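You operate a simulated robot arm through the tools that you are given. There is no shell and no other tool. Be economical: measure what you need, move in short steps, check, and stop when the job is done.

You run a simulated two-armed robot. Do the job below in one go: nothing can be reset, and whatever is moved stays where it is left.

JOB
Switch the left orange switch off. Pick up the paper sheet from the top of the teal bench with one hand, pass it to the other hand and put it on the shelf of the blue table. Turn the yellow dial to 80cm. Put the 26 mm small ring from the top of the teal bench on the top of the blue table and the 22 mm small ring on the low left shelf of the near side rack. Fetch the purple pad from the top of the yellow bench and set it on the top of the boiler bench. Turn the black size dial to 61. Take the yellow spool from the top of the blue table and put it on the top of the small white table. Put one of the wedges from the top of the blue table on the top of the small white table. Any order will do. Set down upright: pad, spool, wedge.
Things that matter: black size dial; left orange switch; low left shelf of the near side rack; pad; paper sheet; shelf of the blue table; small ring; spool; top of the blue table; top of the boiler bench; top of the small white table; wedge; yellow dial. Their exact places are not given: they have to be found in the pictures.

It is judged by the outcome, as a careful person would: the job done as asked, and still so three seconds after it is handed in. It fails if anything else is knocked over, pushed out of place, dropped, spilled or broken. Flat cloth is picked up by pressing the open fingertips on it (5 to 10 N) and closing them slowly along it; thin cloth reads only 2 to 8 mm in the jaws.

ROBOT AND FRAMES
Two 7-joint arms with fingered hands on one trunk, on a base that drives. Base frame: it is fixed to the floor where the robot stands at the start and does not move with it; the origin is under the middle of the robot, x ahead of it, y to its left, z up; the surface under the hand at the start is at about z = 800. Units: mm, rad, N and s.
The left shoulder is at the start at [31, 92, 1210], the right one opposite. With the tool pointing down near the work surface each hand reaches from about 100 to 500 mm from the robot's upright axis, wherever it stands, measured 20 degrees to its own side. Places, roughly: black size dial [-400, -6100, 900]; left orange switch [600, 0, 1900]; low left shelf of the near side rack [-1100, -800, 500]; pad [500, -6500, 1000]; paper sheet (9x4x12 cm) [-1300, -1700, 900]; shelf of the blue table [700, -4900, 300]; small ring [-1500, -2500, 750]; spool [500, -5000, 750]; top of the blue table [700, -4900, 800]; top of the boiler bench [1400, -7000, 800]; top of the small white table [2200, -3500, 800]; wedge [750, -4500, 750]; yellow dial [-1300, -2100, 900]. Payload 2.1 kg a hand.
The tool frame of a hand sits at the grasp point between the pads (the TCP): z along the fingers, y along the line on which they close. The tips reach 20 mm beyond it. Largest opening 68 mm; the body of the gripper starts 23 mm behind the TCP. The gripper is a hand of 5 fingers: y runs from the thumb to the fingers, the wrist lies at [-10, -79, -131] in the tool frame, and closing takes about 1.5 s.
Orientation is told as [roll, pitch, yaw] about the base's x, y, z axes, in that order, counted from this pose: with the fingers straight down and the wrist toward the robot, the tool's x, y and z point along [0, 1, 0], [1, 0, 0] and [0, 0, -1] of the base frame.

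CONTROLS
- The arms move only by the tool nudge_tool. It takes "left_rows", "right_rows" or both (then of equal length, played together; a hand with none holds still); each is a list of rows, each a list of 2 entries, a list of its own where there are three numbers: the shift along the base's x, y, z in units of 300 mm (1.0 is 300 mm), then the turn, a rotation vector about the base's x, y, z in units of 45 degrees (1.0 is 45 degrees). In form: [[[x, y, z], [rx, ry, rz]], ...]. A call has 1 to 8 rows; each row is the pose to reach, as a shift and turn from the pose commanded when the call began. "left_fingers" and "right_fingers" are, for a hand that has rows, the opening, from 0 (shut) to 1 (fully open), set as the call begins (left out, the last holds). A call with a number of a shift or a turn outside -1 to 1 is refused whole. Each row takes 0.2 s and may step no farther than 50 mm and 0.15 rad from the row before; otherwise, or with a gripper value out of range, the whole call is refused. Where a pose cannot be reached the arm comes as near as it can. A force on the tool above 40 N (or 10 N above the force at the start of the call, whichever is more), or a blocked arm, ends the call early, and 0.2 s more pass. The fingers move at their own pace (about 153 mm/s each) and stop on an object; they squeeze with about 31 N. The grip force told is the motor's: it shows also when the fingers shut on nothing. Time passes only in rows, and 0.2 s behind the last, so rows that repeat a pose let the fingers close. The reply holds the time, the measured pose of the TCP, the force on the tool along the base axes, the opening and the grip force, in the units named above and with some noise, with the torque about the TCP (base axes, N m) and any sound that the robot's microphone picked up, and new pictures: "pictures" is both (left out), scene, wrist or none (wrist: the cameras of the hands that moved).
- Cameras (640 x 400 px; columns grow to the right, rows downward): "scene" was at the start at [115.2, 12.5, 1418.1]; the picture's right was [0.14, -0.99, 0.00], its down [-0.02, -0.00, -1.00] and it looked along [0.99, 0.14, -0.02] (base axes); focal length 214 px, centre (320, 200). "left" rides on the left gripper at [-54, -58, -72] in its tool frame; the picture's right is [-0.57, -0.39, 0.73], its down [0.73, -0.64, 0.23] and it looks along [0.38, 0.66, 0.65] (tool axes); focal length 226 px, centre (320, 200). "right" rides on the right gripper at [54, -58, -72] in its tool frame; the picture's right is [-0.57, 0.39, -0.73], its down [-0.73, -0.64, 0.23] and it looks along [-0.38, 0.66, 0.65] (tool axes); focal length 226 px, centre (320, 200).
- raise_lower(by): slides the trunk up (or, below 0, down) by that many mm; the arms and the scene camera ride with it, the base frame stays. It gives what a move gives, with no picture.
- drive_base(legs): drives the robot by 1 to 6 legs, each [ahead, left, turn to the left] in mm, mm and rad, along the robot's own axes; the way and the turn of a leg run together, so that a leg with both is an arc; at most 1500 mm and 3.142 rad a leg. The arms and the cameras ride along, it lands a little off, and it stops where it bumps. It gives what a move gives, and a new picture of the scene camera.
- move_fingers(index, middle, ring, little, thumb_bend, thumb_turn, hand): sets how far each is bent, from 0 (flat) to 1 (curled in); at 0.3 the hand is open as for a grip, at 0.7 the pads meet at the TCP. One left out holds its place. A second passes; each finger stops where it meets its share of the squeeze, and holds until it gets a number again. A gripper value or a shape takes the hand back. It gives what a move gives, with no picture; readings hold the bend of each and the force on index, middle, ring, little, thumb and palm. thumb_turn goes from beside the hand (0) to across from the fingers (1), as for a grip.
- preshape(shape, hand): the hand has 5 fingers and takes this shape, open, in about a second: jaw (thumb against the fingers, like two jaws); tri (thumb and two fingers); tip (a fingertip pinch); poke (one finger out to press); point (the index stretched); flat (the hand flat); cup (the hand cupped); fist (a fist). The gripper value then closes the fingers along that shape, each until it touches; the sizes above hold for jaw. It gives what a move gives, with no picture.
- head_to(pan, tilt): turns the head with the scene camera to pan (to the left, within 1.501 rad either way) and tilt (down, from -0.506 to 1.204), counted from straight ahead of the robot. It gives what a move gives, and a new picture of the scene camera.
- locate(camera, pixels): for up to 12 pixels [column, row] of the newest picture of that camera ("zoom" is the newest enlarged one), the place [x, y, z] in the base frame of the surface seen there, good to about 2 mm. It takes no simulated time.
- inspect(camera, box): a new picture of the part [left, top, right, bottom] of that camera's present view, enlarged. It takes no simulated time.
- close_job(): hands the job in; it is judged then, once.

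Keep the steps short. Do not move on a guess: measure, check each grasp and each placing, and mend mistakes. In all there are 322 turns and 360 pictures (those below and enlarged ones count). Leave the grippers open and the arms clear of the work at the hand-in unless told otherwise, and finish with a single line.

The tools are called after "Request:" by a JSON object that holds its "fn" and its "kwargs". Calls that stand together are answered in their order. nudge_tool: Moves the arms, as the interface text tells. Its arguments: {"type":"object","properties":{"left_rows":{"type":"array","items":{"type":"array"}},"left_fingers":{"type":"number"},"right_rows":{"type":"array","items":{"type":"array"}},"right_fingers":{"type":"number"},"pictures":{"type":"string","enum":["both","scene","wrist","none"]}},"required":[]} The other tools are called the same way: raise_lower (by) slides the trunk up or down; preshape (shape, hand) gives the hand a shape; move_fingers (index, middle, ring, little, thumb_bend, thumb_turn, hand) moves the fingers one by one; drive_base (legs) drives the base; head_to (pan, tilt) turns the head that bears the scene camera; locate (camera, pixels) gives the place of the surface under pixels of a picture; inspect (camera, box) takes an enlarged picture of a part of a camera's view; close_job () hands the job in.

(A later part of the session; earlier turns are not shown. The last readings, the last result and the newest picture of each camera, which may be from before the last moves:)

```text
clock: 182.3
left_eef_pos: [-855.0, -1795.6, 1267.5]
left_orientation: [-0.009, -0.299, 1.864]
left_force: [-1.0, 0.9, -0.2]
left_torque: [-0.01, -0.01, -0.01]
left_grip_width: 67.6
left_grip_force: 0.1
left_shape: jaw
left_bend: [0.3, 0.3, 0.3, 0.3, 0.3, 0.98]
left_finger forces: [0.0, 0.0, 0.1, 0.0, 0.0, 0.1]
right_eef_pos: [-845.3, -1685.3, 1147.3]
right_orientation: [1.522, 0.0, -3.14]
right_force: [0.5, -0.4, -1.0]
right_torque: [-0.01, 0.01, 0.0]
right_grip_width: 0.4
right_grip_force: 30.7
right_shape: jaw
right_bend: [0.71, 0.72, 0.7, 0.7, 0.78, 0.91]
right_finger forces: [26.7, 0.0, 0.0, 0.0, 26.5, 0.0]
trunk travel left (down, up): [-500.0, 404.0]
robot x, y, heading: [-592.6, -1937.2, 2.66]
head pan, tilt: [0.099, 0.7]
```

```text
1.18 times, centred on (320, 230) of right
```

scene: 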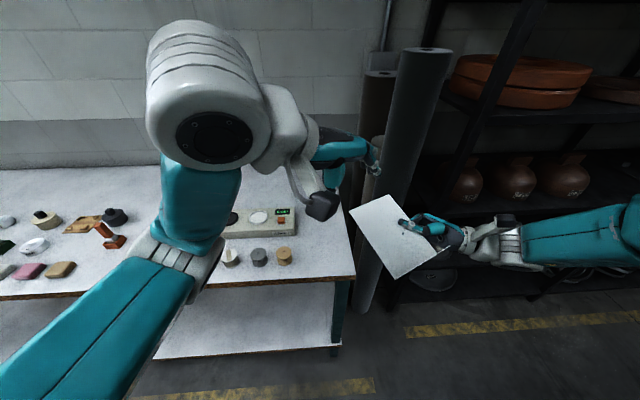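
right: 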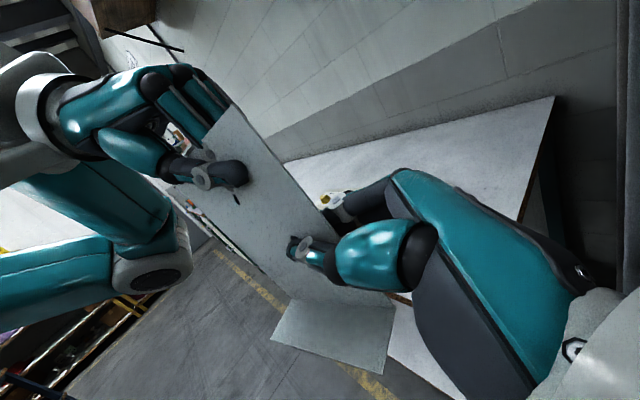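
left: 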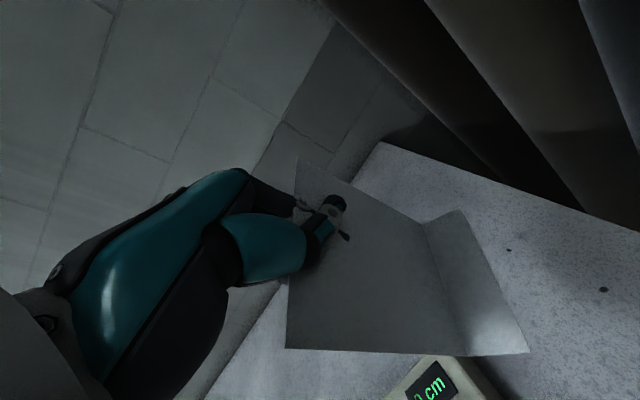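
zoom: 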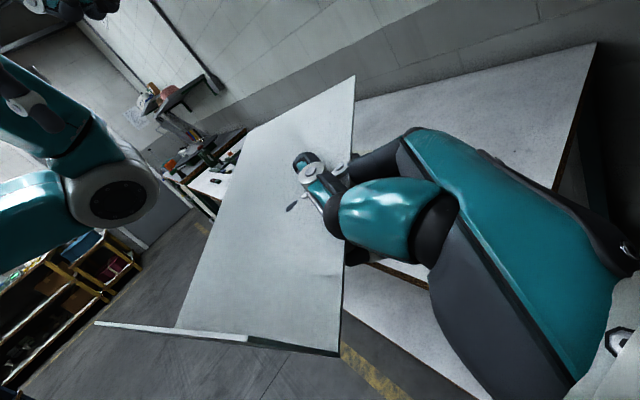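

The pass succeeded: the right hand alone holds the sheet. I restore the left hand to fingers-down at its side.

Request:
{"fn": "nudge_tool", "kwargs": {"left_rows": [[[-0.03, -0.12, 0], [-0.09, -0.03, 0]], [[-0.06, -0.25, 0], [-0.18, -0.055, 0]], [[-0.12, -0.38, 0], [-0.27, -0.08, 0]], [[-0.2, -0.5, -0.05], [-0.363, -0.11, 0]]], "pictures": "none"}}

Request:
{"fn": "nudge_tool", "kwargs": {"left_rows": [[[-0.01, 0, -0.05], [0, 0, 0.17]], [[-0.02, 0, -0.1], [0, 0, 0.34]], [[-0.04, 0, -0.15], [0, 0, 0.51]], [[-0.06, 0, -0.2], [0, 0, 0.68]], [[-0.06, 0, -0.25], [0, 0, 0.85]], [[-0.06, 0, -0.28], [0, 0, 1.0]]], "pictures": "none"}}

Request:
{"fn": "drive_base", "kwargs": {"legs": [[0, 0, 0.45], [0, 560, 0]]}}

```text
clock: 183.3
left_eef_pos: [-915.1, -1946.2, 1251.6]
left_orientation: [-0.01, 0.001, 1.865]
left_force: [0.6, -0.4, -1.1]
left_torque: [0.02, -0.01, 0.01]
left_grip_width: 67.6
left_grip_force: 0.1
left_shape: jaw
left_bend: [0.3, 0.3, 0.3, 0.3, 0.3, 0.98]
left_finger forces: [0.0, 0.0, 0.0, 0.0, 0.1, 0.1]
right_eef_pos: [-845.8, -1685.4, 1147.5]
right_orientation: [1.524, 0.001, -3.14]
right_force: [-0.2, -0.7, -1.0]
right_torque: [-0.01, -0.04, 0.01]
right_grip_width: 0.0
right_grip_force: 30.9
right_shape: jaw
right_bend: [0.71, 0.72, 0.7, 0.7, 0.78, 0.91]
right_finger forces: [26.7, 0.0, 0.1, 0.0, 26.7, 0.0]
trunk travel left (down, up): [-500.0, 404.0]
robot x, y, heading: [-591.5, -1934.3, 2.664]
head pan, tilt: [0.099, 0.7]
```

```text
clock: 184.7
left_eef_pos: [-931.6, -1945.0, 1166.7]
left_orientation: [-0.01, 0.001, 2.651]
left_force: [0.3, 0.5, -0.1]
left_torque: [0.02, 0.0, -0.01]
left_grip_width: 67.9
left_grip_force: 0.0
left_shape: jaw
left_bend: [0.3, 0.3, 0.3, 0.3, 0.3, 0.98]
left_finger forces: [0.0, 0.0, 0.0, 0.0, 0.0, 0.0]
right_eef_pos: [-844.7, -1685.0, 1147.2]
right_orientation: [1.522, 0.0, -3.14]
right_force: [0.0, -0.4, 0.4]
right_torque: [-0.02, 0.01, 0.02]
right_grip_width: 0.0
right_grip_force: 31.3
right_shape: jaw
right_bend: [0.71, 0.72, 0.7, 0.7, 0.78, 0.9]
right_finger forces: [26.6, 0.0, 0.0, 0.1, 26.7, 0.0]
trunk travel left (down, up): [-500.0, 404.0]
robot x, y, heading: [-590.7, -1941.3, 2.665]
head pan, tilt: [0.099, 0.7]
```

```text
clock: 189.2
left_eef_pos: [-908.3, -2651.5, 1168.1]
left_orientation: [-0.009, -0.002, 3.102]
left_force: [0.3, 0.3, 0.2]
left_torque: [0.0, -0.01, -0.01]
left_grip_width: 67.8
left_grip_force: 0.0
left_shape: jaw
left_bend: [0.3, 0.3, 0.3, 0.3, 0.3, 0.98]
left_finger forces: [0.0, 0.1, 0.0, 0.0, 0.0, 0.1]
right_eef_pos: [-944.0, -2380.6, 1147.6]
right_orientation: [1.522, 0.0, -2.689]
right_force: [0.2, 0.2, 0.0]
right_torque: [0.0, 0.01, -0.02]
right_grip_width: 0.0
right_grip_force: 31.4
right_shape: jaw
right_bend: [0.71, 0.72, 0.7, 0.7, 0.78, 0.9]
right_finger forces: [26.7, 0.0, 0.0, 0.0, 26.7, 0.0]
trunk travel left (down, up): [-500.0, 404.0]
robot x, y, heading: [-606.1, -2497.7, 3.113]
head pan, tilt: [0.099, 0.7]
```

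scene: 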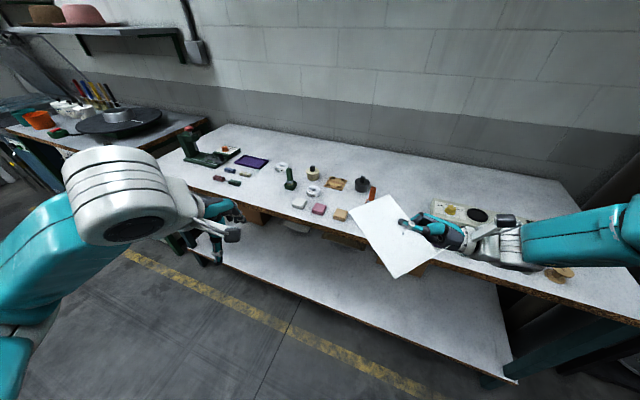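

Request:
{"fn": "locate", "kwargs": {"camera": "scene", "pixels": [[313, 190], [313, 186], [270, 215], [300, 228], [350, 245], [200, 185], [289, 178], [365, 188]]}}

Request:
{"fn": "inspect", "kwargs": {"camera": "scene", "box": [260, 150, 390, 240]}}

```text
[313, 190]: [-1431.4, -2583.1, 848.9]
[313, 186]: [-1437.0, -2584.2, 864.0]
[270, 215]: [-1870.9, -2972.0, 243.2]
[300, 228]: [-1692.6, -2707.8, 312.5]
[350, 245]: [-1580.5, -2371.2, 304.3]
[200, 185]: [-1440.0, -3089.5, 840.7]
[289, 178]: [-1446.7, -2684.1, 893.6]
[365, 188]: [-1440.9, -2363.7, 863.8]
```

```text
4.44 times, centred on (325, 195) of scene
```

zoom: 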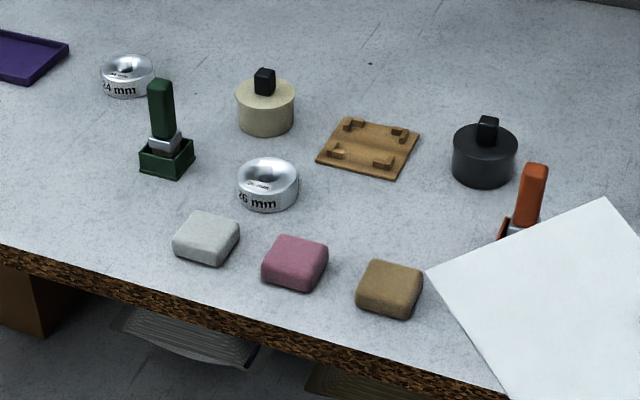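

Request:
{"fn": "locate", "kwargs": {"camera": "zoom", "pixels": [[240, 178], [298, 180], [268, 160], [268, 196], [300, 318], [450, 365], [150, 280], [290, 345], [268, 210]]}}

```text
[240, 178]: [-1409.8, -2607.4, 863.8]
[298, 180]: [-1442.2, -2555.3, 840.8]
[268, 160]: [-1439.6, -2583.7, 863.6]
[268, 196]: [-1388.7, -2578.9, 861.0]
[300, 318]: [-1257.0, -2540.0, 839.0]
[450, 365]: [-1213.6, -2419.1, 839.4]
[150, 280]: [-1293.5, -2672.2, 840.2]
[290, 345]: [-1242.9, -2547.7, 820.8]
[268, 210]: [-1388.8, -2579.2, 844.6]
```

26 mm ring centre ≈(-1414,-2582); the bench front runs slanted, so I turn to heading 2.82 and drive up.

Request:
{"fn": "drive_base", "kwargs": {"legs": [[0, 0, -0.295], [315, 187, 0]]}}

Request:
{"fn": "head_to", "kwargs": {"pan": 0.25, "tilt": 0.8}}

Request:
{"fn": "inspect", "kwargs": {"camera": "scene", "box": [220, 170, 420, 300]}}

```text
clock: 192.5
left_eef_pos: [-1299.2, -2635.8, 1167.4]
left_orientation: [-0.008, 0.001, 2.805]
left_force: [-0.8, 1.4, 0.6]
left_torque: [0.03, -0.02, -0.01]
left_grip_width: 67.9
left_grip_force: 0.0
left_shape: jaw
left_bend: [0.3, 0.3, 0.3, 0.3, 0.3, 0.98]
left_finger forces: [0.0, 0.0, 0.0, 0.0, 0.1, 0.0]
right_eef_pos: [-1253.2, -2365.2, 1148.4]
right_orientation: [1.522, 0.001, -2.985]
right_force: [-0.2, -0.8, -0.5]
right_torque: [0.02, 0.02, 0.0]
right_grip_width: 0.0
right_grip_force: 30.9
right_shape: jaw
right_bend: [0.71, 0.72, 0.7, 0.7, 0.78, 0.9]
right_finger forces: [26.8, 0.0, 0.1, 0.1, 26.9, 0.0]
trunk travel left (down, up): [-500.0, 404.0]
robot x, y, heading: [-963.8, -2576.8, 2.819]
head pan, tilt: [0.099, 0.7]
```

scene: 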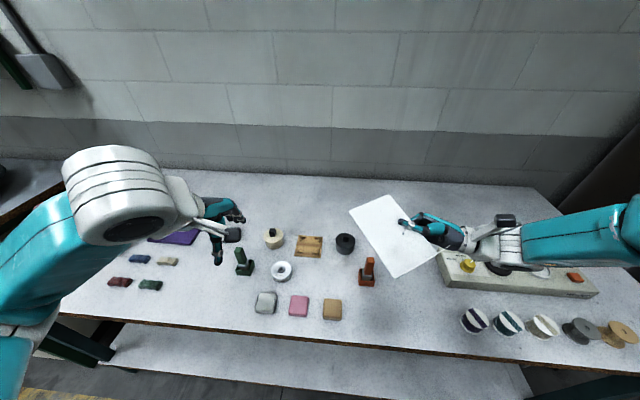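

```text
clock: 193.2
left_eef_pos: [-1298.3, -2635.5, 1167.0]
left_orientation: [-0.008, 0.0, 2.806]
left_force: [0.2, 0.7, 0.0]
left_torque: [0.03, -0.01, 0.01]
left_grip_width: 67.9
left_grip_force: 0.1
left_shape: jaw
left_bend: [0.3, 0.3, 0.3, 0.3, 0.3, 0.98]
left_finger forces: [0.1, 0.0, 0.0, 0.1, 0.1, 0.1]
right_eef_pos: [-1252.2, -2366.2, 1147.3]
right_orientation: [1.523, 0.0, -2.985]
right_force: [0.0, 0.8, 0.4]
right_torque: [-0.02, -0.01, -0.01]
right_grip_width: 0.0
right_grip_force: 30.9
right_shape: jaw
right_bend: [0.71, 0.72, 0.7, 0.7, 0.78, 0.9]
right_finger forces: [26.9, 0.0, 0.0, 0.0, 26.8, 0.0]
trunk travel left (down, up): [-500.0, 404.0]
robot x, y, heading: [-965.7, -2572.8, 2.814]
head pan, tilt: [0.25, 0.799]
```

scene: 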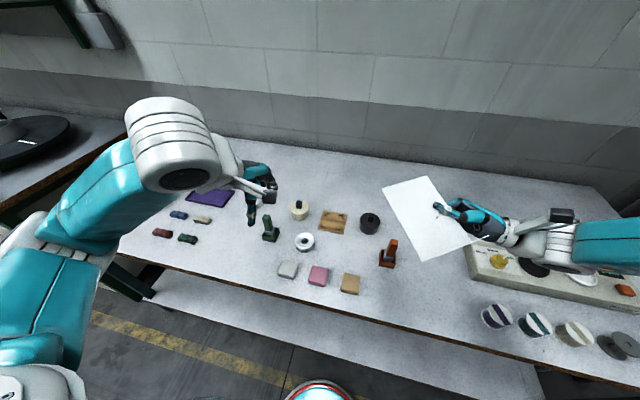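

```text
3.08 times, centred on (320, 235) of scene
```

zoom: 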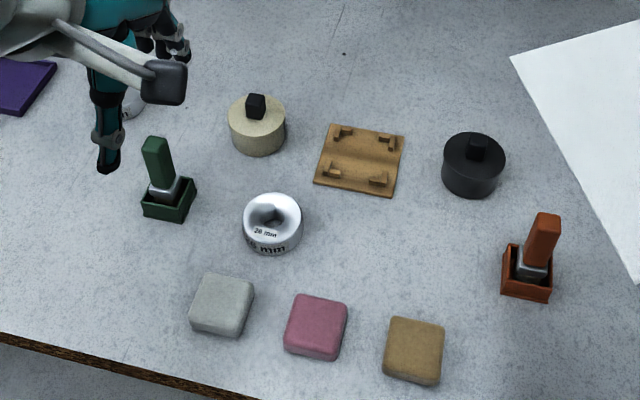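

I measure the neighbours to choose the jaw direction.

Request:
{"fn": "locate", "kwargs": {"camera": "zoom", "pixels": [[252, 285], [248, 332], [292, 298], [285, 345], [257, 150], [235, 140], [194, 190], [272, 195], [243, 222], [301, 222], [272, 240], [318, 180]]}}

```text
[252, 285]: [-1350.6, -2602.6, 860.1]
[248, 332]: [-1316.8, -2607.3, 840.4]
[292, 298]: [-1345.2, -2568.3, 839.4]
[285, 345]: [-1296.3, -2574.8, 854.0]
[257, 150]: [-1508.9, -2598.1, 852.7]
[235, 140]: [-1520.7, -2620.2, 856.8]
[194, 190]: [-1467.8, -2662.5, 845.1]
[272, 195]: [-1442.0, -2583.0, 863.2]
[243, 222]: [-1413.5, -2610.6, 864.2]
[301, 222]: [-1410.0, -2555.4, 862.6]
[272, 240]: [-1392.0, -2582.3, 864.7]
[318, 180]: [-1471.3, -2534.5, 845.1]
```

Ring centre (-1415,-2583). With jaw axis along x all neighbours are ≥20 mm clear. I go above it.

Request:
{"fn": "nudge_tool", "kwargs": {"left_rows": [[[-0.06, 0.03, -0.13], [0, 0, 0.07]], [[-0.13, 0.06, -0.26], [0, 0, 0.14]], [[-0.2, 0.09, -0.39], [0, 0, 0.21]], [[-0.26, 0.12, -0.52], [0, 0, 0.28]], [[-0.32, 0.15, -0.65], [0, 0, 0.35]], [[-0.38, 0.175, -0.78], [0, 0, 0.42]]], "pictures": "wrist"}}

```text
clock: 194.6
left_eef_pos: [-1412.1, -2578.4, 934.1]
left_orientation: [-0.009, -0.002, 3.136]
left_force: [0.5, 0.3, 0.1]
left_torque: [-0.01, -0.02, 0.0]
left_grip_width: 67.7
left_grip_force: 0.0
left_shape: jaw
left_bend: [0.3, 0.3, 0.3, 0.3, 0.3, 0.98]
left_finger forces: [0.0, 0.1, 0.1, 0.0, 0.0, 0.0]
right_eef_pos: [-1253.7, -2365.7, 1147.8]
right_orientation: [1.523, 0.001, -2.985]
right_force: [0.2, -0.5, 0.3]
right_torque: [0.0, -0.01, 0.02]
right_grip_width: 0.0
right_grip_force: 30.9
right_shape: jaw
right_bend: [0.71, 0.72, 0.7, 0.7, 0.78, 0.9]
right_finger forces: [27.0, 0.0, 0.1, 0.0, 27.2, 0.0]
trunk travel left (down, up): [-500.0, 404.0]
robot x, y, heading: [-963.1, -2574.2, 2.817]
head pan, tilt: [0.25, 0.799]
```

left: 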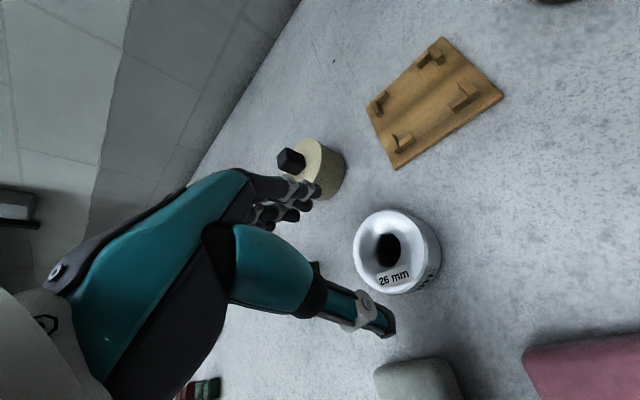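

Request:
{"fn": "nudge_tool", "kwargs": {"left_rows": [[[-0.008, -0.015, -0.1], [0, 0, 0]], [[-0.008, -0.015, -0.18], [0, 0, 0]], [[-0.008, -0.015, -0.225], [0, 0, 0]]], "pictures": "wrist"}}

Request:
{"fn": "nudge_tool", "kwargs": {"left_rows": [[[0, 0, 0], [0, 0, 0]], [[0, 0, 0], [0, 0, 0]], [[0, 0, 0], [0, 0, 0]], [[0, 0, 0], [0, 0, 0]], [[0, 0, 0], [0, 0, 0]], [[0, 0, 0], [0, 0, 0]], [[0, 0, 0], [0, 0, 0]]], "left_fingers": 0.0, "pictures": "none"}}

Request:
{"fn": "nudge_tool", "kwargs": {"left_rows": [[[0, 0, 0.06], [0, 0, 0]], [[0, 0, 0.15], [0, 0, 0]], [[0.02, 0, 0.28], [0, 0, 0]], [[0.06, 0, 0.42], [0, 0, 0]], [[0.12, 0, 0.55], [0, 0, 0]], [[0.2, 0, 0.65], [0, 0, 0]]], "pictures": "wrist"}}

```text
clock: 195.4
left_eef_pos: [-1415.5, -2585.6, 865.1]
left_orientation: [-0.008, 0.001, 3.135]
left_force: [-1.1, -0.1, 2.0]
left_torque: [-0.01, 0.06, 0.03]
left_grip_width: 68.2
left_grip_force: 0.1
left_shape: jaw
left_bend: [0.29, 0.3, 0.3, 0.3, 0.3, 0.98]
left_finger forces: [1.4, 0.0, 0.0, 0.1, 0.0, 0.1]
right_eef_pos: [-1254.4, -2365.3, 1146.7]
right_orientation: [1.523, 0.001, -2.984]
right_force: [0.1, -0.1, 0.2]
right_torque: [0.04, 0.0, -0.02]
right_grip_width: 0.0
right_grip_force: 31.1
right_shape: jaw
right_bend: [0.71, 0.72, 0.7, 0.7, 0.78, 0.9]
right_finger forces: [27.2, 0.0, 0.1, 0.0, 27.2, 0.1]
trunk travel left (down, up): [-500.0, 404.0]
robot x, y, heading: [-960.7, -2574.9, 2.814]
head pan, tilt: [0.25, 0.799]
```

left: 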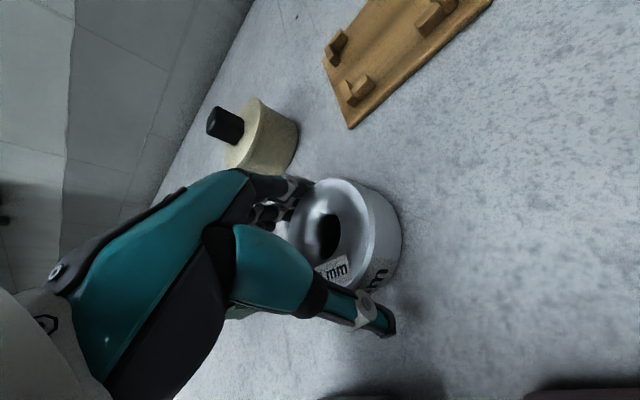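

```text
clock: 197.0
left_eef_pos: [-1414.5, -2585.7, 866.0]
left_orientation: [-0.01, 0.0, 3.134]
left_force: [-0.5, 0.3, 0.8]
left_torque: [0.02, -0.05, 0.02]
left_grip_width: 51.5
left_grip_force: 31.0
left_shape: jaw
left_bend: [0.31, 0.36, 0.36, 0.36, 0.59, 1.0]
left_finger forces: [20.6, 7.9, 0.0, 0.0, 28.0, 0.0]
right_eef_pos: [-1252.9, -2365.9, 1147.5]
right_orientation: [1.523, -0.001, -2.985]
right_force: [-0.4, 0.3, -0.3]
right_torque: [-0.01, -0.03, -0.01]
right_grip_width: 0.2
right_grip_force: 30.7
right_shape: jaw
right_bend: [0.71, 0.72, 0.7, 0.7, 0.78, 0.9]
right_finger forces: [27.1, 0.0, 0.0, 0.0, 27.2, 0.0]
trunk travel left (down, up): [-500.0, 404.0]
robot x, y, heading: [-961.9, -2576.5, 2.815]
head pan, tilt: [0.25, 0.799]
```

```text
clock: 198.4
left_eef_pos: [-1353.3, -2586.5, 1060.1]
left_orientation: [-0.007, 0.001, 3.135]
left_force: [0.4, -0.7, -1.1]
left_torque: [-0.01, 0.03, -0.02]
left_grip_width: 51.6
left_grip_force: 31.0
left_shape: jaw
left_bend: [0.31, 0.36, 0.36, 0.36, 0.59, 1.0]
left_finger forces: [19.3, 8.6, 0.1, 0.1, 27.5, 0.0]
right_eef_pos: [-1253.4, -2365.7, 1148.2]
right_orientation: [1.521, -0.001, -2.985]
right_force: [-0.2, 0.0, 0.1]
right_torque: [-0.02, -0.02, 0.01]
right_grip_width: 0.2
right_grip_force: 31.5
right_shape: jaw
right_bend: [0.71, 0.72, 0.7, 0.7, 0.78, 0.9]
right_finger forces: [27.2, 0.1, 0.0, 0.0, 27.4, 0.1]
trunk travel left (down, up): [-500.0, 404.0]
robot x, y, heading: [-961.2, -2574.4, 2.819]
head pan, tilt: [0.25, 0.799]
```

left: 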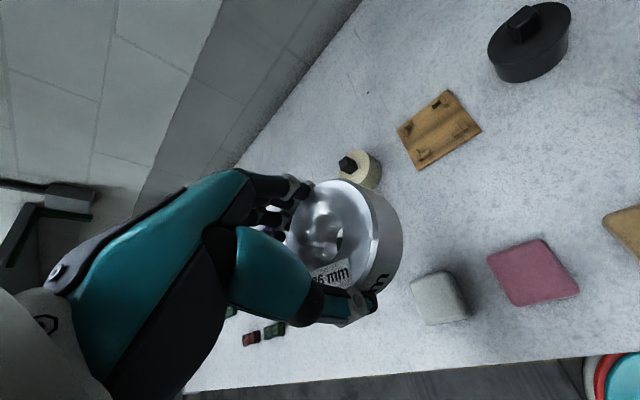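

The 26 mm ring is held. I back off, turn toward −y and look at the far part of the room.

Request:
{"fn": "drive_base", "kwargs": {"legs": [[-420, 0, 0], [0, 0, 1.9]]}}

Request:
{"fn": "head_to", "kwargs": {"pan": 0.3, "tilt": 0.25}}

```text
clock: 205.6
left_eef_pos: [-426.3, -3068.1, 1059.0]
left_orientation: [-0.01, 0.0, -1.225]
left_force: [-0.3, -0.1, -2.8]
left_torque: [0.03, 0.01, 0.01]
left_grip_width: 51.4
left_grip_force: 30.9
left_shape: jaw
left_bend: [0.31, 0.36, 0.36, 0.36, 0.59, 1.0]
left_finger forces: [18.6, 8.3, 0.1, 0.1, 26.4, 0.0]
right_eef_pos: [-668.1, -3051.4, 1147.6]
right_orientation: [1.522, -0.001, -1.061]
right_force: [0.5, 0.3, 1.0]
right_torque: [0.02, 0.01, -0.01]
right_grip_width: 0.0
right_grip_force: 31.0
right_shape: jaw
right_bend: [0.71, 0.72, 0.7, 0.7, 0.78, 0.9]
right_finger forces: [27.0, 0.1, 0.0, 0.1, 27.2, 0.0]
trunk travel left (down, up): [-500.0, 404.0]
robot x, y, heading: [-571.6, -2707.9, -1.543]
head pan, tilt: [0.25, 0.799]
```

scene: 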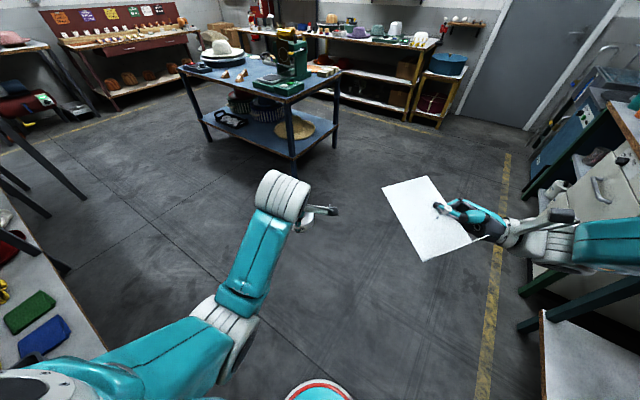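

```text
clock: 206.6
left_eef_pos: [-427.1, -3068.1, 1060.8]
left_orientation: [-0.009, 0.0, -1.225]
left_force: [0.4, 0.5, -1.3]
left_torque: [0.01, -0.02, -0.03]
left_grip_width: 51.3
left_grip_force: 31.8
left_shape: jaw
left_bend: [0.31, 0.36, 0.36, 0.36, 0.59, 1.0]
left_finger forces: [18.5, 8.3, 0.1, 0.0, 26.4, 0.0]
right_eef_pos: [-668.1, -3051.3, 1148.0]
right_orientation: [1.523, 0.0, -1.063]
right_force: [-0.2, -0.3, -0.5]
right_torque: [-0.04, -0.03, -0.02]
right_grip_width: 0.1
right_grip_force: 30.9
right_shape: jaw
right_bend: [0.71, 0.72, 0.7, 0.7, 0.78, 0.9]
right_finger forces: [27.0, 0.0, 0.0, 0.1, 27.1, 0.0]
trunk travel left (down, up): [-500.0, 404.0]
robot x, y, heading: [-572.9, -2705.6, -1.543]
head pan, tilt: [0.3, 0.25]
```

scene: 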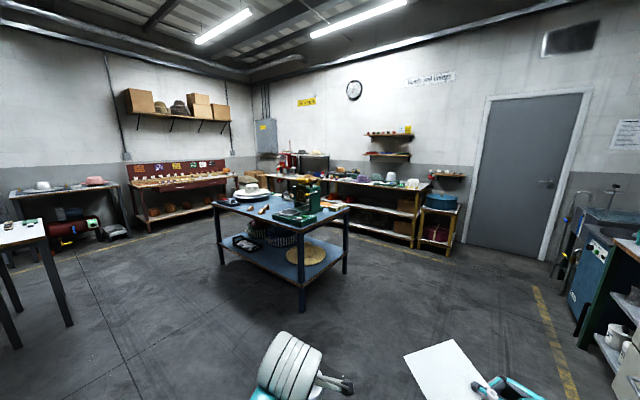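

I see the blue table ahead-left. Measure its corners and shelf.

Request:
{"fn": "locate", "kwargs": {"camera": "scene", "pixels": [[302, 232], [215, 205], [348, 210], [300, 310], [220, 262], [345, 272], [270, 255], [310, 250], [250, 205], [280, 212], [320, 290], [30, 235]]}}

Request:
{"fn": "inspect", "kwargs": {"camera": "scene", "box": [190, 160, 390, 320]}}

```text
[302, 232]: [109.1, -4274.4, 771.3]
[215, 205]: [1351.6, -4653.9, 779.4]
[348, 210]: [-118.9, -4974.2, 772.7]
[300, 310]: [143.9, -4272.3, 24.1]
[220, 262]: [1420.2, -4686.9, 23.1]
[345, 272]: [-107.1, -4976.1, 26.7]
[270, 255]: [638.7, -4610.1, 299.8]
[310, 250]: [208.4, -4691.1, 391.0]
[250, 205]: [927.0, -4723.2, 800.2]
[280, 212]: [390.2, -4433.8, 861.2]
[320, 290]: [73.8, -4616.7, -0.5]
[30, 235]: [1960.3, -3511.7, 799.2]
```

```text
2.50 times, centred on (290, 240) of scene
```

zoom: 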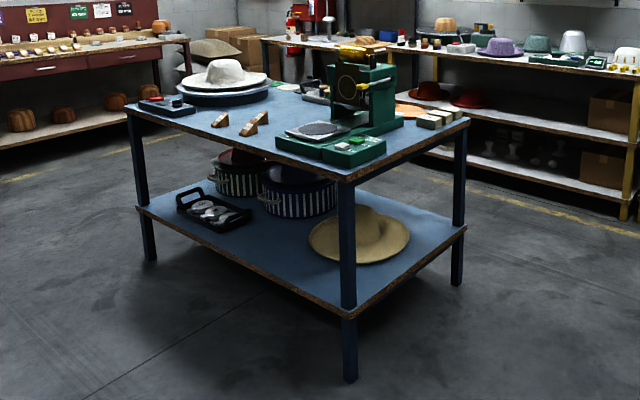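

Blue table: top z=800, near corner (109,-4274), left corner (1352,-4654). I drive along the aisle, then slide left to face its long side.

Request:
{"fn": "drive_base", "kwargs": {"legs": [[900, 0, 0], [0, 1200, 0], [0, 0, -0.34]]}}

Request:
{"fn": "head_to", "kwargs": {"pan": 0.0, "tilt": 0.5}}

```text
clock: 218.0
left_eef_pos: [670.0, -3955.0, 1059.5]
left_orientation: [-0.009, 0.0, -1.584]
left_force: [0.2, 0.0, -2.3]
left_torque: [-0.01, 0.06, -0.02]
left_grip_width: 51.3
left_grip_force: 31.1
left_shape: jaw
left_bend: [0.31, 0.36, 0.36, 0.36, 0.59, 1.0]
left_finger forces: [18.3, 8.2, 0.2, 0.0, 26.3, 0.0]
right_eef_pos: [450.1, -3855.2, 1146.5]
right_orientation: [1.522, -0.001, -1.422]
right_force: [0.1, 1.0, -0.6]
right_torque: [0.03, 0.0, -0.03]
right_grip_width: 0.0
right_grip_force: 30.7
right_shape: jaw
right_bend: [0.71, 0.72, 0.7, 0.7, 0.78, 0.9]
right_finger forces: [27.1, 0.0, 0.1, 0.1, 27.2, 0.0]
trunk travel left (down, up): [-500.0, 404.0]
robot x, y, heading: [666.4, -3564.2, -1.901]
head pan, tilt: [0.3, 0.25]
```

scene: 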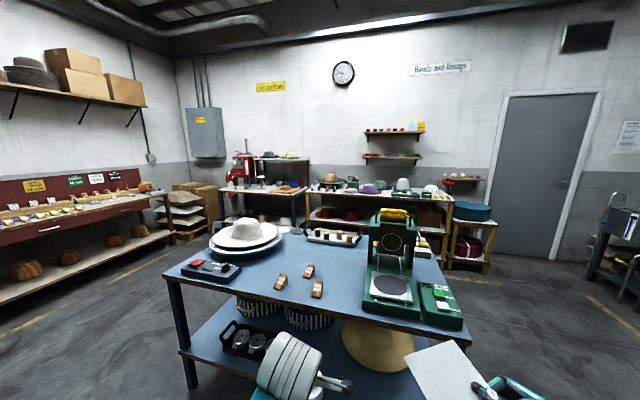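

```text
clock: 218.8
left_eef_pos: [670.5, -3954.6, 1060.1]
left_orientation: [-0.008, 0.0, -1.586]
left_force: [-0.8, 1.0, -1.6]
left_torque: [-0.01, 0.0, 0.02]
left_grip_width: 51.5
left_grip_force: 31.3
left_shape: jaw
left_bend: [0.31, 0.36, 0.36, 0.36, 0.59, 1.0]
left_finger forces: [18.4, 8.3, 0.1, 0.0, 26.3, 0.0]
right_eef_pos: [450.4, -3854.3, 1147.3]
right_orientation: [1.522, 0.001, -1.422]
right_force: [1.0, -0.1, -0.7]
right_torque: [-0.02, 0.0, 0.0]
right_grip_width: 0.2
right_grip_force: 31.5
right_shape: jaw
right_bend: [0.71, 0.72, 0.7, 0.7, 0.78, 0.9]
right_finger forces: [27.1, 0.0, 0.0, 0.1, 27.2, 0.1]
trunk travel left (down, up): [-500.0, 404.0]
robot x, y, heading: [662.0, -3566.5, -1.9]
head pan, tilt: [0.0, 0.499]
```

scene: 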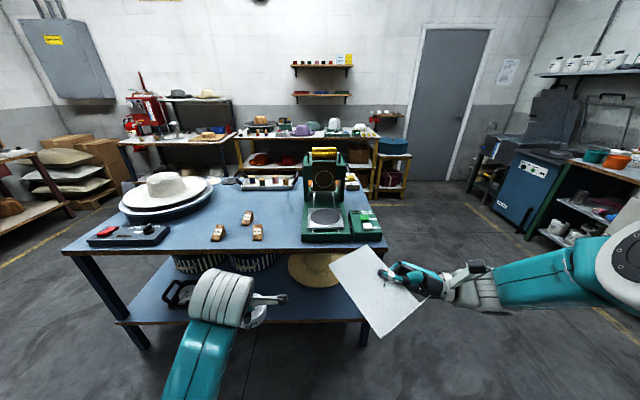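

Request:
{"fn": "inspect", "kwargs": {"camera": "scene", "box": [60, 150, 400, 340]}}

Request:
{"fn": "locate", "kwargs": {"camera": "scene", "pixels": [[247, 218], [218, 235], [257, 235], [190, 242], [285, 240], [170, 235], [268, 183], [304, 232], [230, 250], [240, 310], [290, 310], [320, 280]]}}

```text
1.88 times, centred on (230, 245) of scene
```

zoom: 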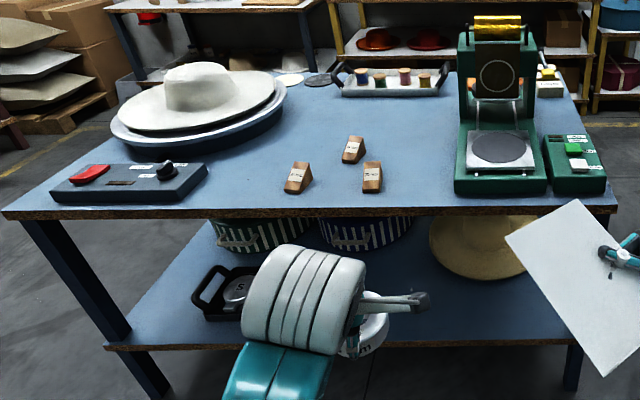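

```text
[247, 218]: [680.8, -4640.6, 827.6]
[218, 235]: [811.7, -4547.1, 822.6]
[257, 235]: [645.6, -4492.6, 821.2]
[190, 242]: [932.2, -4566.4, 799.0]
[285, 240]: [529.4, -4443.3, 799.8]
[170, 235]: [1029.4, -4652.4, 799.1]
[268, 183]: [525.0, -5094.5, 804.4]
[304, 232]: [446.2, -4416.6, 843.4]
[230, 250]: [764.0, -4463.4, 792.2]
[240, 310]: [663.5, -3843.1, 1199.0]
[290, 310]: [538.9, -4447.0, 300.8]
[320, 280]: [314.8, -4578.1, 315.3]
```

Ring spot: (920,-4600) is free between the black device and a wedge. I drive so the left hand faces it.

Request:
{"fn": "drive_base", "kwargs": {"legs": [[0, 428, 0], [470, 0, 0]]}}

Request:
{"fn": "head_to", "kwargs": {"pan": 0.2, "tilt": 0.8}}

Request:
{"fn": "locate", "kwargs": {"camera": "scene", "pixels": [[240, 180], [270, 180], [300, 180], [330, 180], [270, 210], [300, 210]]}}

```text
clock: 223.8
left_eef_pos: [932.5, -4535.0, 1059.9]
left_orientation: [-0.01, 0.001, -1.581]
left_force: [0.2, -0.2, -0.9]
left_torque: [-0.01, 0.02, 0.01]
left_grip_width: 51.4
left_grip_force: 30.9
left_shape: jaw
left_bend: [0.31, 0.36, 0.36, 0.36, 0.59, 1.0]
left_finger forces: [18.3, 8.2, 0.0, 0.1, 26.4, 0.0]
right_eef_pos: [713.0, -4435.4, 1148.2]
right_orientation: [1.521, 0.0, -1.419]
right_force: [-0.1, 0.0, 0.1]
right_torque: [0.01, 0.02, -0.05]
right_grip_width: 0.1
right_grip_force: 31.2
right_shape: jaw
right_bend: [0.71, 0.72, 0.7, 0.7, 0.78, 0.9]
right_finger forces: [27.1, 0.0, 0.0, 0.1, 27.3, 0.1]
trunk travel left (down, up): [-500.0, 404.0]
robot x, y, heading: [929.4, -4145.0, -1.897]
head pan, tilt: [0.0, 0.499]
```

scene: 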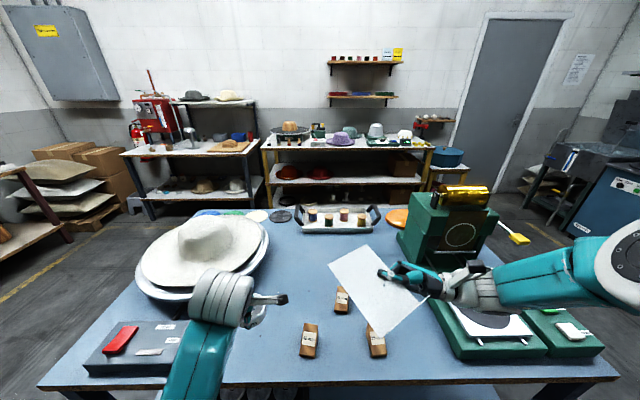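

```text
clock: 224.6
left_eef_pos: [933.6, -4534.6, 1060.3]
left_orientation: [-0.009, 0.0, -1.583]
left_force: [-0.4, 0.3, -1.4]
left_torque: [0.01, 0.02, 0.01]
left_grip_width: 51.1
left_grip_force: 30.4
left_shape: jaw
left_bend: [0.31, 0.36, 0.36, 0.36, 0.59, 1.0]
left_finger forces: [18.3, 8.2, 0.1, 0.0, 26.3, 0.0]
right_eef_pos: [712.5, -4435.5, 1148.1]
right_orientation: [1.521, 0.0, -1.42]
right_force: [0.2, -0.2, -0.1]
right_torque: [0.0, -0.01, 0.02]
right_grip_width: 0.0
right_grip_force: 30.7
right_shape: jaw
right_bend: [0.71, 0.72, 0.7, 0.7, 0.78, 0.9]
right_finger forces: [27.1, 0.0, 0.0, 0.0, 27.4, 0.1]
trunk travel left (down, up): [-500.0, 404.0]
robot x, y, heading: [925.2, -4145.8, -1.899]
head pan, tilt: [0.201, 0.799]
```

scene: 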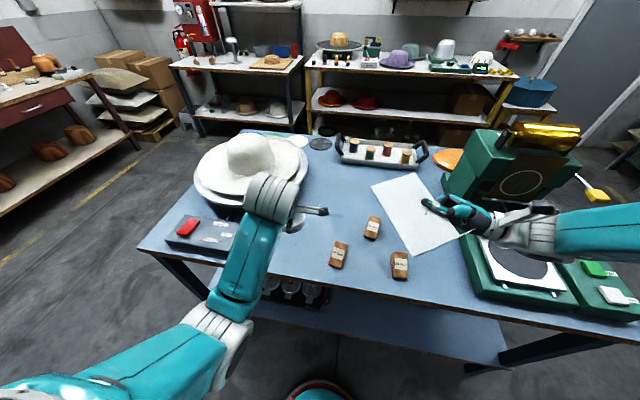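

```text
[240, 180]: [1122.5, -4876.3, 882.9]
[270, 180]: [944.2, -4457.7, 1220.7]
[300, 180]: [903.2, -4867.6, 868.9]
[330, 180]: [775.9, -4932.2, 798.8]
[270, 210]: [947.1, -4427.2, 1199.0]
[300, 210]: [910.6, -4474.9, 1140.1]
```

Request:
{"fn": "locate", "kwargs": {"camera": "scene", "pixels": [[310, 225], [300, 245], [315, 260], [290, 265], [235, 240], [240, 222], [330, 262], [300, 225], [280, 290]]}}

Request:
{"fn": "inspect", "kwargs": {"camera": "left", "box": [200, 100, 640, 400]}}

```text
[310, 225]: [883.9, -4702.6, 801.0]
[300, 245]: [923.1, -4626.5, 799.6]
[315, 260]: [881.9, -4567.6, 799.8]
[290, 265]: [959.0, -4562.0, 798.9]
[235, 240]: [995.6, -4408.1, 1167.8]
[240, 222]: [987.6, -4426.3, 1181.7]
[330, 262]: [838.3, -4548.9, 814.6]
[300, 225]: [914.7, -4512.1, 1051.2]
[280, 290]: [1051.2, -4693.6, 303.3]
```

```text
1.33 times, centred on (420, 250) of left
```

zoom: 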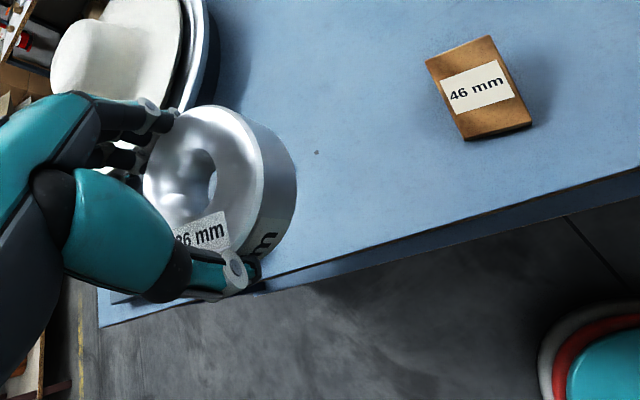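

Lowering the ring at (915,-4605) on the blue table top.

Request:
{"fn": "nudge_tool", "kwargs": {"left_rows": [[[-0.02, -0.06, -0.12], [0, 0, 0]], [[-0.04, -0.12, -0.25], [0, 0, 0]], [[-0.05, -0.18, -0.39], [0, 0, 0]], [[-0.06, -0.233, -0.53], [0, 0, 0]], [[-0.06, -0.233, -0.67], [0, 0, 0]], [[-0.06, -0.233, -0.75], [0, 0, 0]]], "pictures": "wrist"}}

```text
clock: 226.0
left_eef_pos: [921.5, -4592.5, 852.9]
left_orientation: [-0.01, -0.002, -1.584]
left_force: [0.2, 0.4, -2.7]
left_torque: [0.0, 0.01, 0.0]
left_grip_width: 51.0
left_grip_force: 30.7
left_shape: jaw
left_bend: [0.31, 0.36, 0.36, 0.36, 0.59, 1.0]
left_finger forces: [17.5, 8.4, 0.2, 0.0, 25.6, 0.0]
left hand out of reach, approached as far as the arm can: row 5, 6
right_eef_pos: [713.3, -4433.7, 1146.7]
right_orientation: [1.523, 0.0, -1.419]
right_force: [-0.4, -0.3, -0.4]
right_torque: [0.03, 0.02, 0.04]
right_grip_width: 0.1
right_grip_force: 31.0
right_shape: jaw
right_bend: [0.71, 0.72, 0.7, 0.7, 0.78, 0.9]
right_finger forces: [27.3, 0.0, 0.0, 0.1, 27.5, 0.1]
trunk travel left (down, up): [-500.0, 404.0]
robot x, y, heading: [924.6, -4142.4, -1.902]
head pan, tilt: [0.201, 0.799]
```

left: 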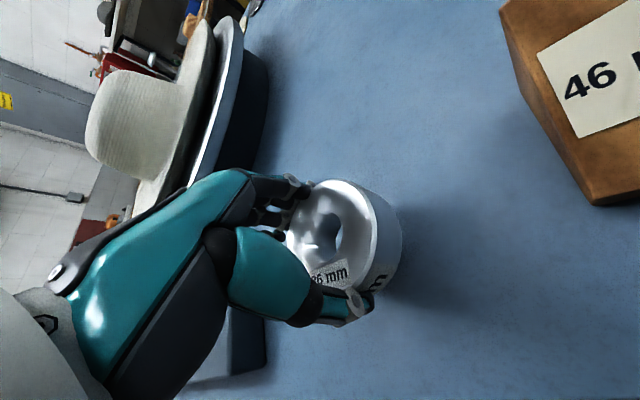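

The arm is at its reach; I lower the trunk 22 mm instead.

Request:
{"fn": "raise_lower", "kwargs": {"by": -22}}

Request:
{"fn": "raise_lower", "kwargs": {"by": -4}}

```text
clock: 226.7
left_eef_pos: [921.6, -4591.0, 829.8]
left_orientation: [-0.008, 0.001, -1.585]
left_force: [-0.5, -0.8, -2.4]
left_torque: [-0.01, 0.01, 0.02]
left_grip_width: 51.2
left_grip_force: 31.4
left_shape: jaw
left_bend: [0.31, 0.36, 0.36, 0.36, 0.59, 1.0]
left_finger forces: [17.6, 8.3, 0.0, 0.0, 25.5, 0.1]
right_eef_pos: [711.9, -4436.6, 1126.0]
right_orientation: [1.523, 0.0, -1.418]
right_force: [0.2, 0.7, -0.2]
right_torque: [-0.03, 0.01, 0.0]
right_grip_width: 0.0
right_grip_force: 31.5
right_shape: jaw
right_bend: [0.71, 0.72, 0.7, 0.7, 0.78, 0.9]
right_finger forces: [27.5, 0.0, 0.1, 0.1, 27.6, 0.0]
trunk travel left (down, up): [-478.0, 426.0]
robot x, y, heading: [923.5, -4142.3, -1.903]
head pan, tilt: [0.201, 0.799]
```

```text
clock: 227.2
left_eef_pos: [921.4, -4592.4, 825.2]
left_orientation: [-0.009, -0.003, -1.583]
left_force: [-0.7, 1.2, 3.6]
left_torque: [0.1, -0.01, 0.02]
left_grip_width: 51.0
left_grip_force: 31.3
left_shape: jaw
left_bend: [0.31, 0.36, 0.36, 0.36, 0.59, 1.0]
left_finger forces: [18.1, 8.4, 0.1, 0.0, 25.9, 0.0]
right_eef_pos: [712.5, -4435.2, 1122.0]
right_orientation: [1.521, -0.001, -1.419]
right_force: [0.4, 0.3, -0.3]
right_torque: [-0.01, 0.02, 0.0]
right_grip_width: 0.0
right_grip_force: 31.3
right_shape: jaw
right_bend: [0.71, 0.72, 0.7, 0.7, 0.78, 0.9]
right_finger forces: [27.4, 0.1, 0.1, 0.1, 27.6, 0.0]
trunk travel left (down, up): [-474.0, 430.0]
robot x, y, heading: [923.0, -4146.2, -1.898]
head pan, tilt: [0.201, 0.799]
```

Contact (+3.6 N up). I release, then rise.

Request:
{"fn": "nudge_tool", "kwargs": {"left_rows": [[[0, 0, 0], [0, 0, 0]], [[0, 0, 0], [0, 0, 0]], [[0, 0, 0], [0, 0, 0]], [[0, 0, 0], [0, 0, 0]]], "left_fingers": 1.0, "pictures": "none"}}

Request:
{"fn": "nudge_tool", "kwargs": {"left_rows": [[[0, 0, 0.1], [0, 0, 0]], [[0, 0, 0.23], [0, 0, 0]], [[0, 0.05, 0.37], [0, 0, 0]], [[0, 0.15, 0.5], [0, 0, 0]], [[0, 0.25, 0.62], [0, 0, 0]]], "pictures": "wrist"}}

```text
clock: 228.2
left_eef_pos: [921.1, -4591.2, 826.1]
left_orientation: [-0.009, 0.002, -1.583]
left_force: [-0.1, 0.5, 0.2]
left_torque: [0.01, 0.01, 0.0]
left_grip_width: 67.5
left_grip_force: 0.1
left_shape: jaw
left_bend: [0.3, 0.3, 0.3, 0.3, 0.3, 0.98]
left_finger forces: [0.2, 0.0, 0.0, 0.0, 0.0, 0.0]
right_eef_pos: [711.9, -4433.9, 1122.3]
right_orientation: [1.523, 0.0, -1.42]
right_force: [-1.2, -0.4, -0.1]
right_torque: [-0.01, -0.04, 0.01]
right_grip_width: 0.0
right_grip_force: 31.6
right_shape: jaw
right_bend: [0.71, 0.72, 0.7, 0.7, 0.78, 0.9]
right_finger forces: [27.3, 0.0, 0.0, 0.0, 27.6, 0.1]
trunk travel left (down, up): [-474.0, 430.0]
robot x, y, heading: [923.3, -4146.4, -1.902]
head pan, tilt: [0.201, 0.799]
```

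```text
clock: 229.4
left_eef_pos: [921.1, -4513.8, 1011.1]
left_orientation: [-0.01, -0.001, -1.584]
left_force: [0.0, 0.5, -0.4]
left_torque: [-0.01, 0.02, 0.03]
left_grip_width: 67.6
left_grip_force: 0.1
left_shape: jaw
left_bend: [0.3, 0.3, 0.3, 0.3, 0.3, 0.98]
left_finger forces: [0.1, 0.0, 0.1, 0.0, 0.0, 0.0]
right_eef_pos: [713.2, -4435.1, 1122.2]
right_orientation: [1.521, -0.001, -1.419]
right_force: [0.1, 0.6, -0.6]
right_torque: [0.03, 0.02, -0.02]
right_grip_width: 0.0
right_grip_force: 31.0
right_shape: jaw
right_bend: [0.71, 0.72, 0.7, 0.7, 0.78, 0.9]
right_finger forces: [27.4, 0.1, 0.1, 0.0, 27.8, 0.0]
trunk travel left (down, up): [-474.0, 430.0]
robot x, y, heading: [921.4, -4145.9, -1.897]
head pan, tilt: [0.201, 0.799]
```

left: 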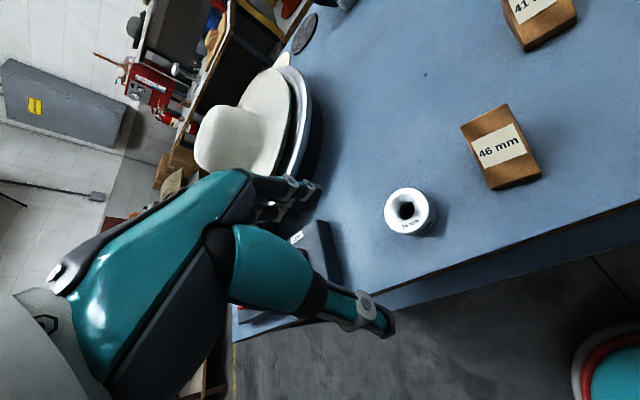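

Ring 26 mm is on the table top. Now the sheet: I back off 380 mm, lower the trunk and look at the shelf.

Request:
{"fn": "drive_base", "kwargs": {"legs": [[-380, 0, 0]]}}

Request:
{"fn": "raise_lower", "kwargs": {"by": -400}}

Request:
{"fn": "head_to", "kwargs": {"pan": -0.2, "tilt": 0.5}}

```text
clock: 231.8
left_eef_pos: [1041.3, -4162.5, 1010.7]
left_orientation: [-0.008, 0.001, -1.58]
left_force: [-1.0, 0.3, -0.4]
left_torque: [0.02, -0.01, 0.0]
left_grip_width: 67.7
left_grip_force: 0.0
left_shape: jaw
left_bend: [0.3, 0.3, 0.3, 0.3, 0.3, 0.98]
left_finger forces: [0.0, 0.1, 0.1, 0.1, 0.1, 0.0]
right_eef_pos: [833.3, -4082.3, 1122.6]
right_orientation: [1.523, -0.003, -1.414]
right_force: [0.3, 0.2, 0.6]
right_torque: [0.03, -0.02, -0.04]
right_grip_width: 0.3
right_grip_force: 31.3
right_shape: jaw
right_bend: [0.71, 0.72, 0.7, 0.7, 0.78, 0.9]
right_finger forces: [27.6, 0.1, 0.0, 0.0, 27.8, 0.0]
trunk travel left (down, up): [-474.0, 430.0]
robot x, y, heading: [1044.9, -3795.6, -1.897]
head pan, tilt: [0.201, 0.799]
```

scene: 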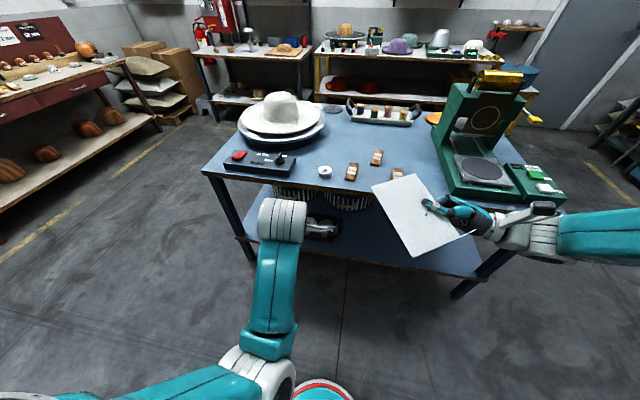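

```text
clock: 235.6
left_eef_pos: [1056.6, -4169.6, 610.8]
left_orientation: [0.06, -0.031, -1.578]
left_force: [0.6, -0.8, 1.2]
left_torque: [-0.02, 0.0, 0.01]
left_grip_width: 67.8
left_grip_force: 0.0
left_shape: jaw
left_bend: [0.3, 0.3, 0.3, 0.3, 0.3, 0.98]
left_finger forces: [0.0, 0.0, 0.0, 0.1, 0.0, 0.0]
right_eef_pos: [834.0, -4083.5, 721.6]
right_orientation: [1.522, -0.002, -1.415]
right_force: [0.0, -0.1, 0.0]
right_torque: [-0.01, 0.01, -0.02]
right_grip_width: 0.0
right_grip_force: 31.1
right_shape: jaw
right_bend: [0.71, 0.72, 0.7, 0.7, 0.78, 0.9]
right_finger forces: [28.1, 0.1, 0.1, 0.0, 28.5, 0.0]
trunk travel left (down, up): [-74.0, 830.0]
robot x, y, heading: [1042.0, -3796.5, -1.893]
head pan, tilt: [0.201, 0.799]
```

```text
clock: 236.5
left_eef_pos: [1056.4, -4169.6, 611.0]
left_orientation: [0.058, -0.032, -1.578]
left_force: [-0.2, 0.0, 0.7]
left_torque: [0.01, -0.01, 0.0]
left_grip_width: 67.7
left_grip_force: 0.0
left_shape: jaw
left_bend: [0.3, 0.3, 0.3, 0.3, 0.3, 0.98]
left_finger forces: [0.0, 0.0, 0.0, 0.0, 0.0, 0.0]
right_eef_pos: [832.0, -4083.9, 722.1]
right_orientation: [1.522, 0.001, -1.417]
right_force: [0.2, -0.1, -0.1]
right_torque: [-0.02, 0.0, 0.02]
right_grip_width: 0.0
right_grip_force: 31.5
right_shape: jaw
right_bend: [0.71, 0.72, 0.7, 0.7, 0.78, 0.9]
right_finger forces: [28.0, 0.0, 0.1, 0.0, 28.5, 0.0]
trunk travel left (down, up): [-74.0, 830.0]
robot x, y, heading: [1040.2, -3792.8, -1.891]
head pan, tilt: [-0.201, 0.499]
```

scene: 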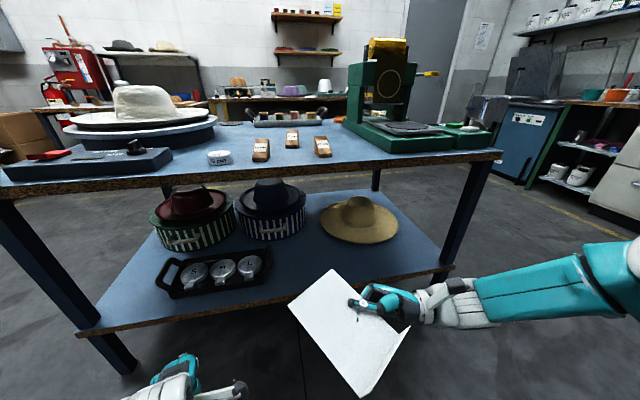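

Request:
{"fn": "locate", "kwargs": {"camera": "scene", "pixels": [[300, 270], [340, 255], [390, 260], [420, 270], [270, 290], [280, 265], [330, 275], [395, 235], [290, 305], [358, 395], [408, 330], [330, 272]]}}

Request:
{"fn": "inspect", "kwargs": {"camera": "scene", "box": [250, 200, 490, 400]}}

```text
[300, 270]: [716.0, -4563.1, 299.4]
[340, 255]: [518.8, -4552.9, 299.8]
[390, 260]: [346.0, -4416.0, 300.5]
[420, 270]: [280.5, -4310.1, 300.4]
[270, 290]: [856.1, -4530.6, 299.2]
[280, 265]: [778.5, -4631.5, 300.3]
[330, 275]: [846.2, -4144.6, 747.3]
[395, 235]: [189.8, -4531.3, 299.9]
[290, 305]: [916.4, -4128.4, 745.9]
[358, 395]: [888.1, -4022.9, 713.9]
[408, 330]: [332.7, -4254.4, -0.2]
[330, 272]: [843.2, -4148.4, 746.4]
```

```text
2.00 times, centred on (370, 300) of scene
```

zoom: 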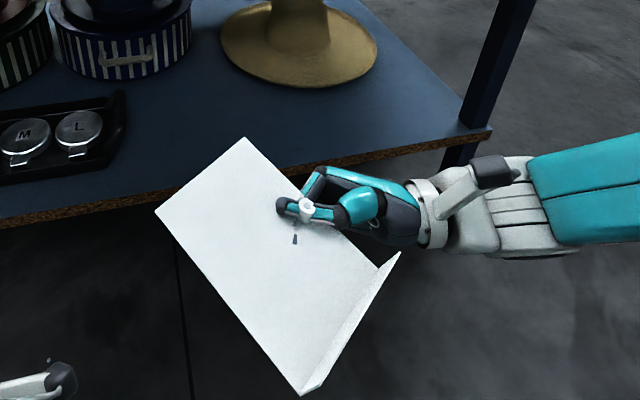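

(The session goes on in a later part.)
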